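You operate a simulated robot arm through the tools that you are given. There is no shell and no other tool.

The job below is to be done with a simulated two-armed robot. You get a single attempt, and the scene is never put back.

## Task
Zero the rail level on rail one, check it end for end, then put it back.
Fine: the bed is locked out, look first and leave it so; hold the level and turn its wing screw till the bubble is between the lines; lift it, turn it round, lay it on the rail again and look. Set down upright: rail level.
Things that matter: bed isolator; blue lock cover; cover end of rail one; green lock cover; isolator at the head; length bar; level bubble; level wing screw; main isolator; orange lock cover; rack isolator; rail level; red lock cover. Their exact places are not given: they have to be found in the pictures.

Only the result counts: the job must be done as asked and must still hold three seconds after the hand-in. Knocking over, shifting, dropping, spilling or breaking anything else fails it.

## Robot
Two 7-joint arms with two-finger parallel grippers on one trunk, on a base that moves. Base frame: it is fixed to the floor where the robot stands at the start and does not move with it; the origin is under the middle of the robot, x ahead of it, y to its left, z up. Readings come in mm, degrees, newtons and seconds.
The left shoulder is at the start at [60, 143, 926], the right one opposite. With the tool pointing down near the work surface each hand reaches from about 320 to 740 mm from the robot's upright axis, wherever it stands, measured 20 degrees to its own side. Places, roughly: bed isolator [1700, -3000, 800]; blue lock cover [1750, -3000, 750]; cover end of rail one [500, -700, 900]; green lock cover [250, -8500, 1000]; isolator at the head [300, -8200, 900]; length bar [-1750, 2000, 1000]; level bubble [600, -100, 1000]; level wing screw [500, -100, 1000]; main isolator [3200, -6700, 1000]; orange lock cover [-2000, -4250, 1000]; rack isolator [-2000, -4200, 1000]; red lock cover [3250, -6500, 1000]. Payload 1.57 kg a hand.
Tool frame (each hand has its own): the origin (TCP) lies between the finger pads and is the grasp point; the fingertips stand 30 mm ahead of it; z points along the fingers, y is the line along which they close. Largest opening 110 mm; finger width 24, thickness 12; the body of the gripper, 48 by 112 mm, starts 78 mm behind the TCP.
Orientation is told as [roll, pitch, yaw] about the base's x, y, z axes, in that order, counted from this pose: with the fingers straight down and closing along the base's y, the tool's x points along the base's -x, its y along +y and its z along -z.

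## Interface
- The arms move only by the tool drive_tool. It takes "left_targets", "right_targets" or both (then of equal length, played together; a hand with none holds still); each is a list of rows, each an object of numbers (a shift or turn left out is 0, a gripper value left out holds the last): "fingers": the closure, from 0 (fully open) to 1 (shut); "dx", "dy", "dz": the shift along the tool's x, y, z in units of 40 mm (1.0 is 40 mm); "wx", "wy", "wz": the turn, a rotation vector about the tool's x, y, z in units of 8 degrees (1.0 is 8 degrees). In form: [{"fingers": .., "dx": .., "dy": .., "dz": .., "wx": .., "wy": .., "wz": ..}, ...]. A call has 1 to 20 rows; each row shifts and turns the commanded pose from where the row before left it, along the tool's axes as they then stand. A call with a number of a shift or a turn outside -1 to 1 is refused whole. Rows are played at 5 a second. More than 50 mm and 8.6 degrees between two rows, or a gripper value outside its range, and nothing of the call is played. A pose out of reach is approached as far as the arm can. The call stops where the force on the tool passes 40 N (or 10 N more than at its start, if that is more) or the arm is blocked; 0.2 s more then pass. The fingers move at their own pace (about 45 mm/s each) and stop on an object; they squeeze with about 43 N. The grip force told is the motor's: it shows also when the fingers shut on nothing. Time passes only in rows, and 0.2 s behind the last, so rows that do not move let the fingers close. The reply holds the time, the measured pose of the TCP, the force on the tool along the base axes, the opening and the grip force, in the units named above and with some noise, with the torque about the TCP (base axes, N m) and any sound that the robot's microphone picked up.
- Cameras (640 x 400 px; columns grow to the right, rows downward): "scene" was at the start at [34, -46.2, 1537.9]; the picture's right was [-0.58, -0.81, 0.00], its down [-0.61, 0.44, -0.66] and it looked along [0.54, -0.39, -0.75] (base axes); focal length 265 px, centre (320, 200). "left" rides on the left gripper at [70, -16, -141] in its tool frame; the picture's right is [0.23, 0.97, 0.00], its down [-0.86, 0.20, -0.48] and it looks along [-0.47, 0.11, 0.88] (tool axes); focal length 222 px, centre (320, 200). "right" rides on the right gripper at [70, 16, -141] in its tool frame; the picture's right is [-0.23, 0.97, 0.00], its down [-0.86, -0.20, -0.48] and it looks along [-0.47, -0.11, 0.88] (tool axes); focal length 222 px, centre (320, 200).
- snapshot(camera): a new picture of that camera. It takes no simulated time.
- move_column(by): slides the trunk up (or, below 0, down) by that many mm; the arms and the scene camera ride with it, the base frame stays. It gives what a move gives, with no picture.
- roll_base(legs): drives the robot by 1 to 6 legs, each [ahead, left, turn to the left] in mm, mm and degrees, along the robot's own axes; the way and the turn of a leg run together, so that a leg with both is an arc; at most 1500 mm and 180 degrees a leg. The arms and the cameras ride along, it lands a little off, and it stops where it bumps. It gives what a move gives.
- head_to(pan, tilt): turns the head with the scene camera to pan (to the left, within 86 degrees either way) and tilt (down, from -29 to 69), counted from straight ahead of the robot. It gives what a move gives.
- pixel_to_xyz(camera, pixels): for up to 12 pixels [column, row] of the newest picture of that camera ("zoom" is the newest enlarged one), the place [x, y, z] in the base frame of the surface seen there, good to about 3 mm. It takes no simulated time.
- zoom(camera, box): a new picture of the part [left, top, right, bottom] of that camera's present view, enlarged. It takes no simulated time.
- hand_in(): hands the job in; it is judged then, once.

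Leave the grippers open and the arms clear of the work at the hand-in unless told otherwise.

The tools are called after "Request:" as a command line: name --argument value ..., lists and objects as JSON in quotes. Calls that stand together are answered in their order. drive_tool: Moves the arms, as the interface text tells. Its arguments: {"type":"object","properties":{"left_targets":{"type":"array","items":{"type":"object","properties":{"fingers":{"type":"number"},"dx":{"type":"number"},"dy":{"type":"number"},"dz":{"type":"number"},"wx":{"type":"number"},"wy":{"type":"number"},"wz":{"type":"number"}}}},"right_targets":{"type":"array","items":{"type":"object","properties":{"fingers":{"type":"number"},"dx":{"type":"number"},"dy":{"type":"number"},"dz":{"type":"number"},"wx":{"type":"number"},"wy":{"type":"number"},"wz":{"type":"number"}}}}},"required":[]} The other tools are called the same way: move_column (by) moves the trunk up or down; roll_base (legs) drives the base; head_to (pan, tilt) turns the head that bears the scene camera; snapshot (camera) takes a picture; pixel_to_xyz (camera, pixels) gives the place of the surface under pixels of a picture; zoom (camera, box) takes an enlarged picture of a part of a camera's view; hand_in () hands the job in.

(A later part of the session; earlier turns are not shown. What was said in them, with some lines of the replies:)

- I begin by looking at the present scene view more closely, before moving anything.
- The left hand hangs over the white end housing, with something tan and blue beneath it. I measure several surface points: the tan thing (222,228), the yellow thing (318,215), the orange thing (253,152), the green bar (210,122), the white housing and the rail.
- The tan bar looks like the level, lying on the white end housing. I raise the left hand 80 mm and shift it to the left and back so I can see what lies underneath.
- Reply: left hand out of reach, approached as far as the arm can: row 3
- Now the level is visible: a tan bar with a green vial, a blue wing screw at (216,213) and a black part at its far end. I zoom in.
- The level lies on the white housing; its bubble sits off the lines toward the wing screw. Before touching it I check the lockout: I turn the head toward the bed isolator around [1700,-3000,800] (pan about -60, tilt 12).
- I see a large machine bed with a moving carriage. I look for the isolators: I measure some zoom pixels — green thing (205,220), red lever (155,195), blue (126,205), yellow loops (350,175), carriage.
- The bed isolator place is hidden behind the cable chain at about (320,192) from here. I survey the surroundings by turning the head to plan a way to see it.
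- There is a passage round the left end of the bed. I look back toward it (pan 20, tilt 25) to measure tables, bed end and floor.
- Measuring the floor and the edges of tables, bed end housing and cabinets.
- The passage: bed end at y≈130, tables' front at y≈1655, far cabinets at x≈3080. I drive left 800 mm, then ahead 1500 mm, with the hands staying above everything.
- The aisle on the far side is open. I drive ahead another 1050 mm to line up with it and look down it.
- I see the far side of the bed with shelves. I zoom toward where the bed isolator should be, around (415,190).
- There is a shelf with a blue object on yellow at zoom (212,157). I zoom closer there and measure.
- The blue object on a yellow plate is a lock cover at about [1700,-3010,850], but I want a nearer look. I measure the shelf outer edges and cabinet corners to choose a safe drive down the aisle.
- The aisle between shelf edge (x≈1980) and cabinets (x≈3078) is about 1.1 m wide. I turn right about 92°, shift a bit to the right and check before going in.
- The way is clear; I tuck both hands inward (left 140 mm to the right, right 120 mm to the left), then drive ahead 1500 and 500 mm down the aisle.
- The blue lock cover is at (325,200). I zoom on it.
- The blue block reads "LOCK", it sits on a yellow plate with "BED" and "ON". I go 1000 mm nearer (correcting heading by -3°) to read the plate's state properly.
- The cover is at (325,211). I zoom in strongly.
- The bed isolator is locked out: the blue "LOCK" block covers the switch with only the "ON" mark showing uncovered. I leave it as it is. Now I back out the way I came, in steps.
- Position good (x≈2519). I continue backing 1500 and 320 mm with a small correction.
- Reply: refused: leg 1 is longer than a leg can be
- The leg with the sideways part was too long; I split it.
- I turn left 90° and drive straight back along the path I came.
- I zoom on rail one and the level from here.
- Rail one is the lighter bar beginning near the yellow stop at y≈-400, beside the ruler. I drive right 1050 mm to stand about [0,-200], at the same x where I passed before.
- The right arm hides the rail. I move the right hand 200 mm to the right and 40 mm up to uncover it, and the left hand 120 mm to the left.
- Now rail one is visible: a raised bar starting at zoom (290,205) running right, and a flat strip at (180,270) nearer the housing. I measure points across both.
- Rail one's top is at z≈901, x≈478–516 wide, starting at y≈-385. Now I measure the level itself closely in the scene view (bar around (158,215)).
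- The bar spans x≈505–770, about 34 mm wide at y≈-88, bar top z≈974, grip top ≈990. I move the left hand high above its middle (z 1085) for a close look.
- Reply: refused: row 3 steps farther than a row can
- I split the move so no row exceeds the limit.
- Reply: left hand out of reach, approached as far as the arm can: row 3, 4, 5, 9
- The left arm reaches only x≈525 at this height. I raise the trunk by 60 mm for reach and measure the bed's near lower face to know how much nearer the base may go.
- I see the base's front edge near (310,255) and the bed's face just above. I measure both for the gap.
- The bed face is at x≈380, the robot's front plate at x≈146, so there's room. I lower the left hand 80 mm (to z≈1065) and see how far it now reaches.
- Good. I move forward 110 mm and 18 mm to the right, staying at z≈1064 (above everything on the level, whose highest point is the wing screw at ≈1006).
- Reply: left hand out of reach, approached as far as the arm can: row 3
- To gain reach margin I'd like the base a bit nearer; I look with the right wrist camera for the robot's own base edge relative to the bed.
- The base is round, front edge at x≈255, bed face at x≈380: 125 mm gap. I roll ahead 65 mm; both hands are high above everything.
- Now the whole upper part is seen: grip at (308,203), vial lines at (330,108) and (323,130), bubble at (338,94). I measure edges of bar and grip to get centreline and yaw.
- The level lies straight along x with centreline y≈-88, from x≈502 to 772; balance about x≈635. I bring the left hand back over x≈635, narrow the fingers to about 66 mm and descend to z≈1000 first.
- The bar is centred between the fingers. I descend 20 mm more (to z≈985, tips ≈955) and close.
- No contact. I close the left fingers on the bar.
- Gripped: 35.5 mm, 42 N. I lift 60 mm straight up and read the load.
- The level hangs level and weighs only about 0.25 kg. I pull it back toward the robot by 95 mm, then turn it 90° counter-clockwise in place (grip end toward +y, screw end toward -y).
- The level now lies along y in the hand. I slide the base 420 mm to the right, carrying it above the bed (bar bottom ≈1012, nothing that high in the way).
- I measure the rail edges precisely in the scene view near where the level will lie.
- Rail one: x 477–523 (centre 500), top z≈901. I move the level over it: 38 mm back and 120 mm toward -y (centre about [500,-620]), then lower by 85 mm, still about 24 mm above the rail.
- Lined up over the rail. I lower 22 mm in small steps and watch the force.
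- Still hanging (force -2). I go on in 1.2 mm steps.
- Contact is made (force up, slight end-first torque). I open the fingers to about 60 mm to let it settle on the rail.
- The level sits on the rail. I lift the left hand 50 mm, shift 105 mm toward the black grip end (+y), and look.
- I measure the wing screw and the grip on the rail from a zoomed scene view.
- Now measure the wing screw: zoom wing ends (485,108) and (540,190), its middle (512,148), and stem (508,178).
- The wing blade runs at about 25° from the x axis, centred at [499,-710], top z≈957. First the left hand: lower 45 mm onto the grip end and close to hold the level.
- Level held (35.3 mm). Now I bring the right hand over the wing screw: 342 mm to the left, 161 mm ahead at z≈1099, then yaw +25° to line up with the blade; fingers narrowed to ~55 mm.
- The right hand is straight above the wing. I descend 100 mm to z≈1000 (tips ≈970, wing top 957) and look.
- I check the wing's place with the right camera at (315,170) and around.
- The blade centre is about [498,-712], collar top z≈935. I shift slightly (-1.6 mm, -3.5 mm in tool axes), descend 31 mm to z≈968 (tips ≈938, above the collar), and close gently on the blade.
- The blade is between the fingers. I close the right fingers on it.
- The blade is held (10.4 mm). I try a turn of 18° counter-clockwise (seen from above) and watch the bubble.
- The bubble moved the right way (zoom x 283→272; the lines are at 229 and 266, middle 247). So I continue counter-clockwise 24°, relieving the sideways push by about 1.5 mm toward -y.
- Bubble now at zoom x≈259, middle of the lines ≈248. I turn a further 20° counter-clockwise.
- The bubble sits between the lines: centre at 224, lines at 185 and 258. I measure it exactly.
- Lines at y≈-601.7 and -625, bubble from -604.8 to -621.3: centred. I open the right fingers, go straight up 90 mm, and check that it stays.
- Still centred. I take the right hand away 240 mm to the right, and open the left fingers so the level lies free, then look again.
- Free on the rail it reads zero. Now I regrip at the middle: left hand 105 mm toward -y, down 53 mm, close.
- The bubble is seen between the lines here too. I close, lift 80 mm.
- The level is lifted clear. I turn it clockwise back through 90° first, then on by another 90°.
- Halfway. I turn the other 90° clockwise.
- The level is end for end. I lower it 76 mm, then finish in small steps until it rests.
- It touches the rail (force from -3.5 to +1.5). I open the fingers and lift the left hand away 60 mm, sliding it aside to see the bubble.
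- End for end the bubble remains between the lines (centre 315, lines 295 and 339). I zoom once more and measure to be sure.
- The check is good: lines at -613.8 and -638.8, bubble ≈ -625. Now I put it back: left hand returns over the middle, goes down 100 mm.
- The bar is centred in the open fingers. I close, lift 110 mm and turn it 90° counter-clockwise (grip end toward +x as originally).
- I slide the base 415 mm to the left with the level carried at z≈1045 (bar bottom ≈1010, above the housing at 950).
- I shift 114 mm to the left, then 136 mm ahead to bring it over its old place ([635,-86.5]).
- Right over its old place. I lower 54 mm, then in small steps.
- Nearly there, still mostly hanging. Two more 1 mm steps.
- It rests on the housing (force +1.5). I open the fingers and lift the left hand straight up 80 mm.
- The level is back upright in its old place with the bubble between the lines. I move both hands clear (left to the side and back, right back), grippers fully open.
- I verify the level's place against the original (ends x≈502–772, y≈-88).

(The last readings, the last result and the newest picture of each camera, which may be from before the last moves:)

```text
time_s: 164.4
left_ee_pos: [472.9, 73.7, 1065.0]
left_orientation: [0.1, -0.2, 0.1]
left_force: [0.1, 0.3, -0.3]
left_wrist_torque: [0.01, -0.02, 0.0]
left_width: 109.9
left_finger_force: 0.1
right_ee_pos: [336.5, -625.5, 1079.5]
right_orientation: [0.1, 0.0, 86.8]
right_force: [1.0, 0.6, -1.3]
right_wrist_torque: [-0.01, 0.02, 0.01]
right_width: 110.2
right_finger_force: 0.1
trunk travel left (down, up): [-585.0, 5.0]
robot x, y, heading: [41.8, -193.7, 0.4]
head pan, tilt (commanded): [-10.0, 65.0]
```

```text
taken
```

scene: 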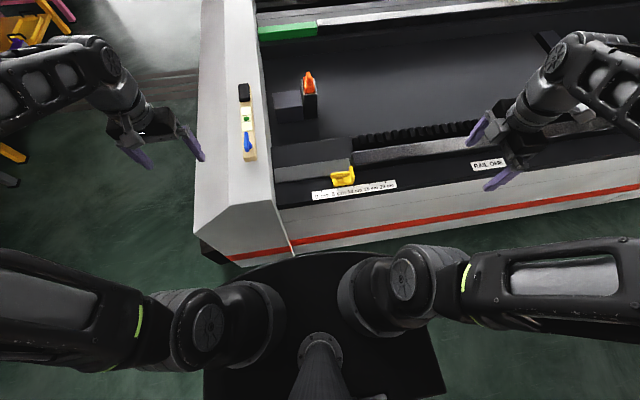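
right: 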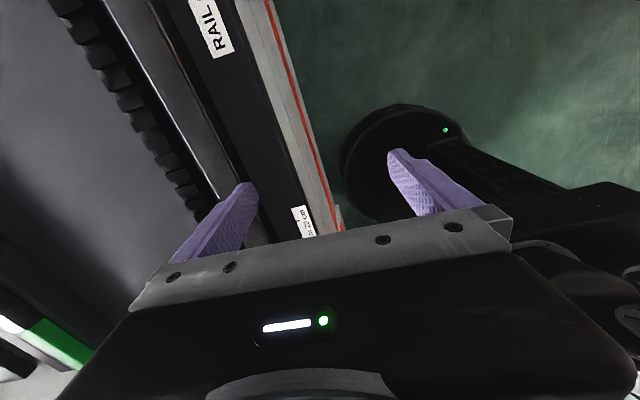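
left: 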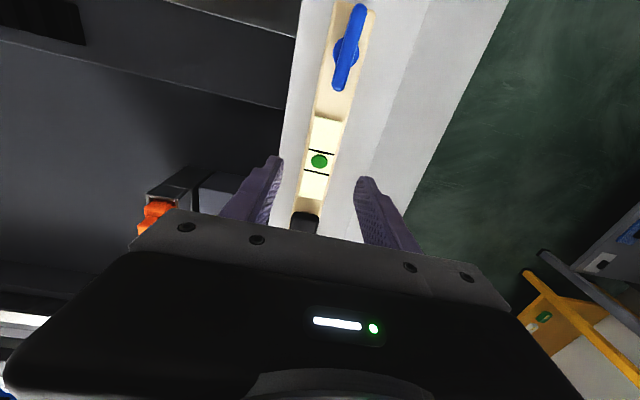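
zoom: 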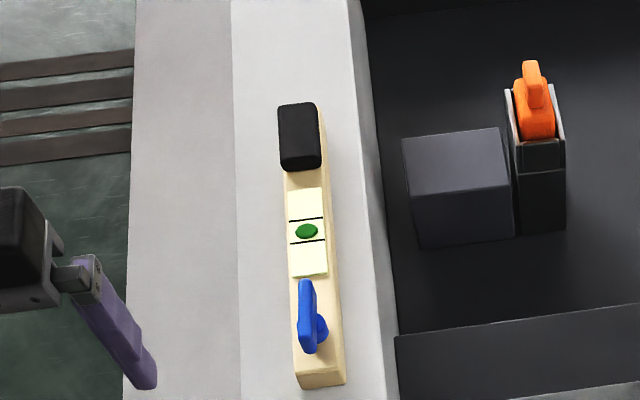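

The level is back where it was (ends ≈505 and ≈772, y≈-88), upright, with the bubble between the lines. The bed lock is untouched, both grippers are open and the arms are clear. I hand the job in.

Request:
hand_in

```text
The job is handed in.
```

The rail level is zeroed on rail one, checked end for end, and back in its place on the white end housing. I handed the job in; the reply only confirmed receipt, so I don't know the verdict.

- **Lockout:** I drove round to the far side and looked first. The blue "LOCK" block sits on the yellow "BED" plate, with only the "ON" mark left uncovered. I could not see the switch under the block. I touched nothing there.
- **Zeroing:** I laid the level on rail one with its screw end toward -y. I held it with the left hand and turned the wing screw about 62° counter-clockwise with the right. The bubble came to the middle of the lines to within about 1 mm, and stayed there with both hands off.
- **End for end:** I lifted it, turned it 180° and laid it on the same stretch of rail. The bubble was still between the lines, about 1 mm off the middle.
- **Put back:** The level stands upright where I found it, to within measuring error, with the bubble still between the lines.

The list gives a "cover end of rail one" at about y = -700. I laid the level centred at about y = -620, so it covered that point but was not centred on it. At the hand-in the grippers were open and the arms clear.
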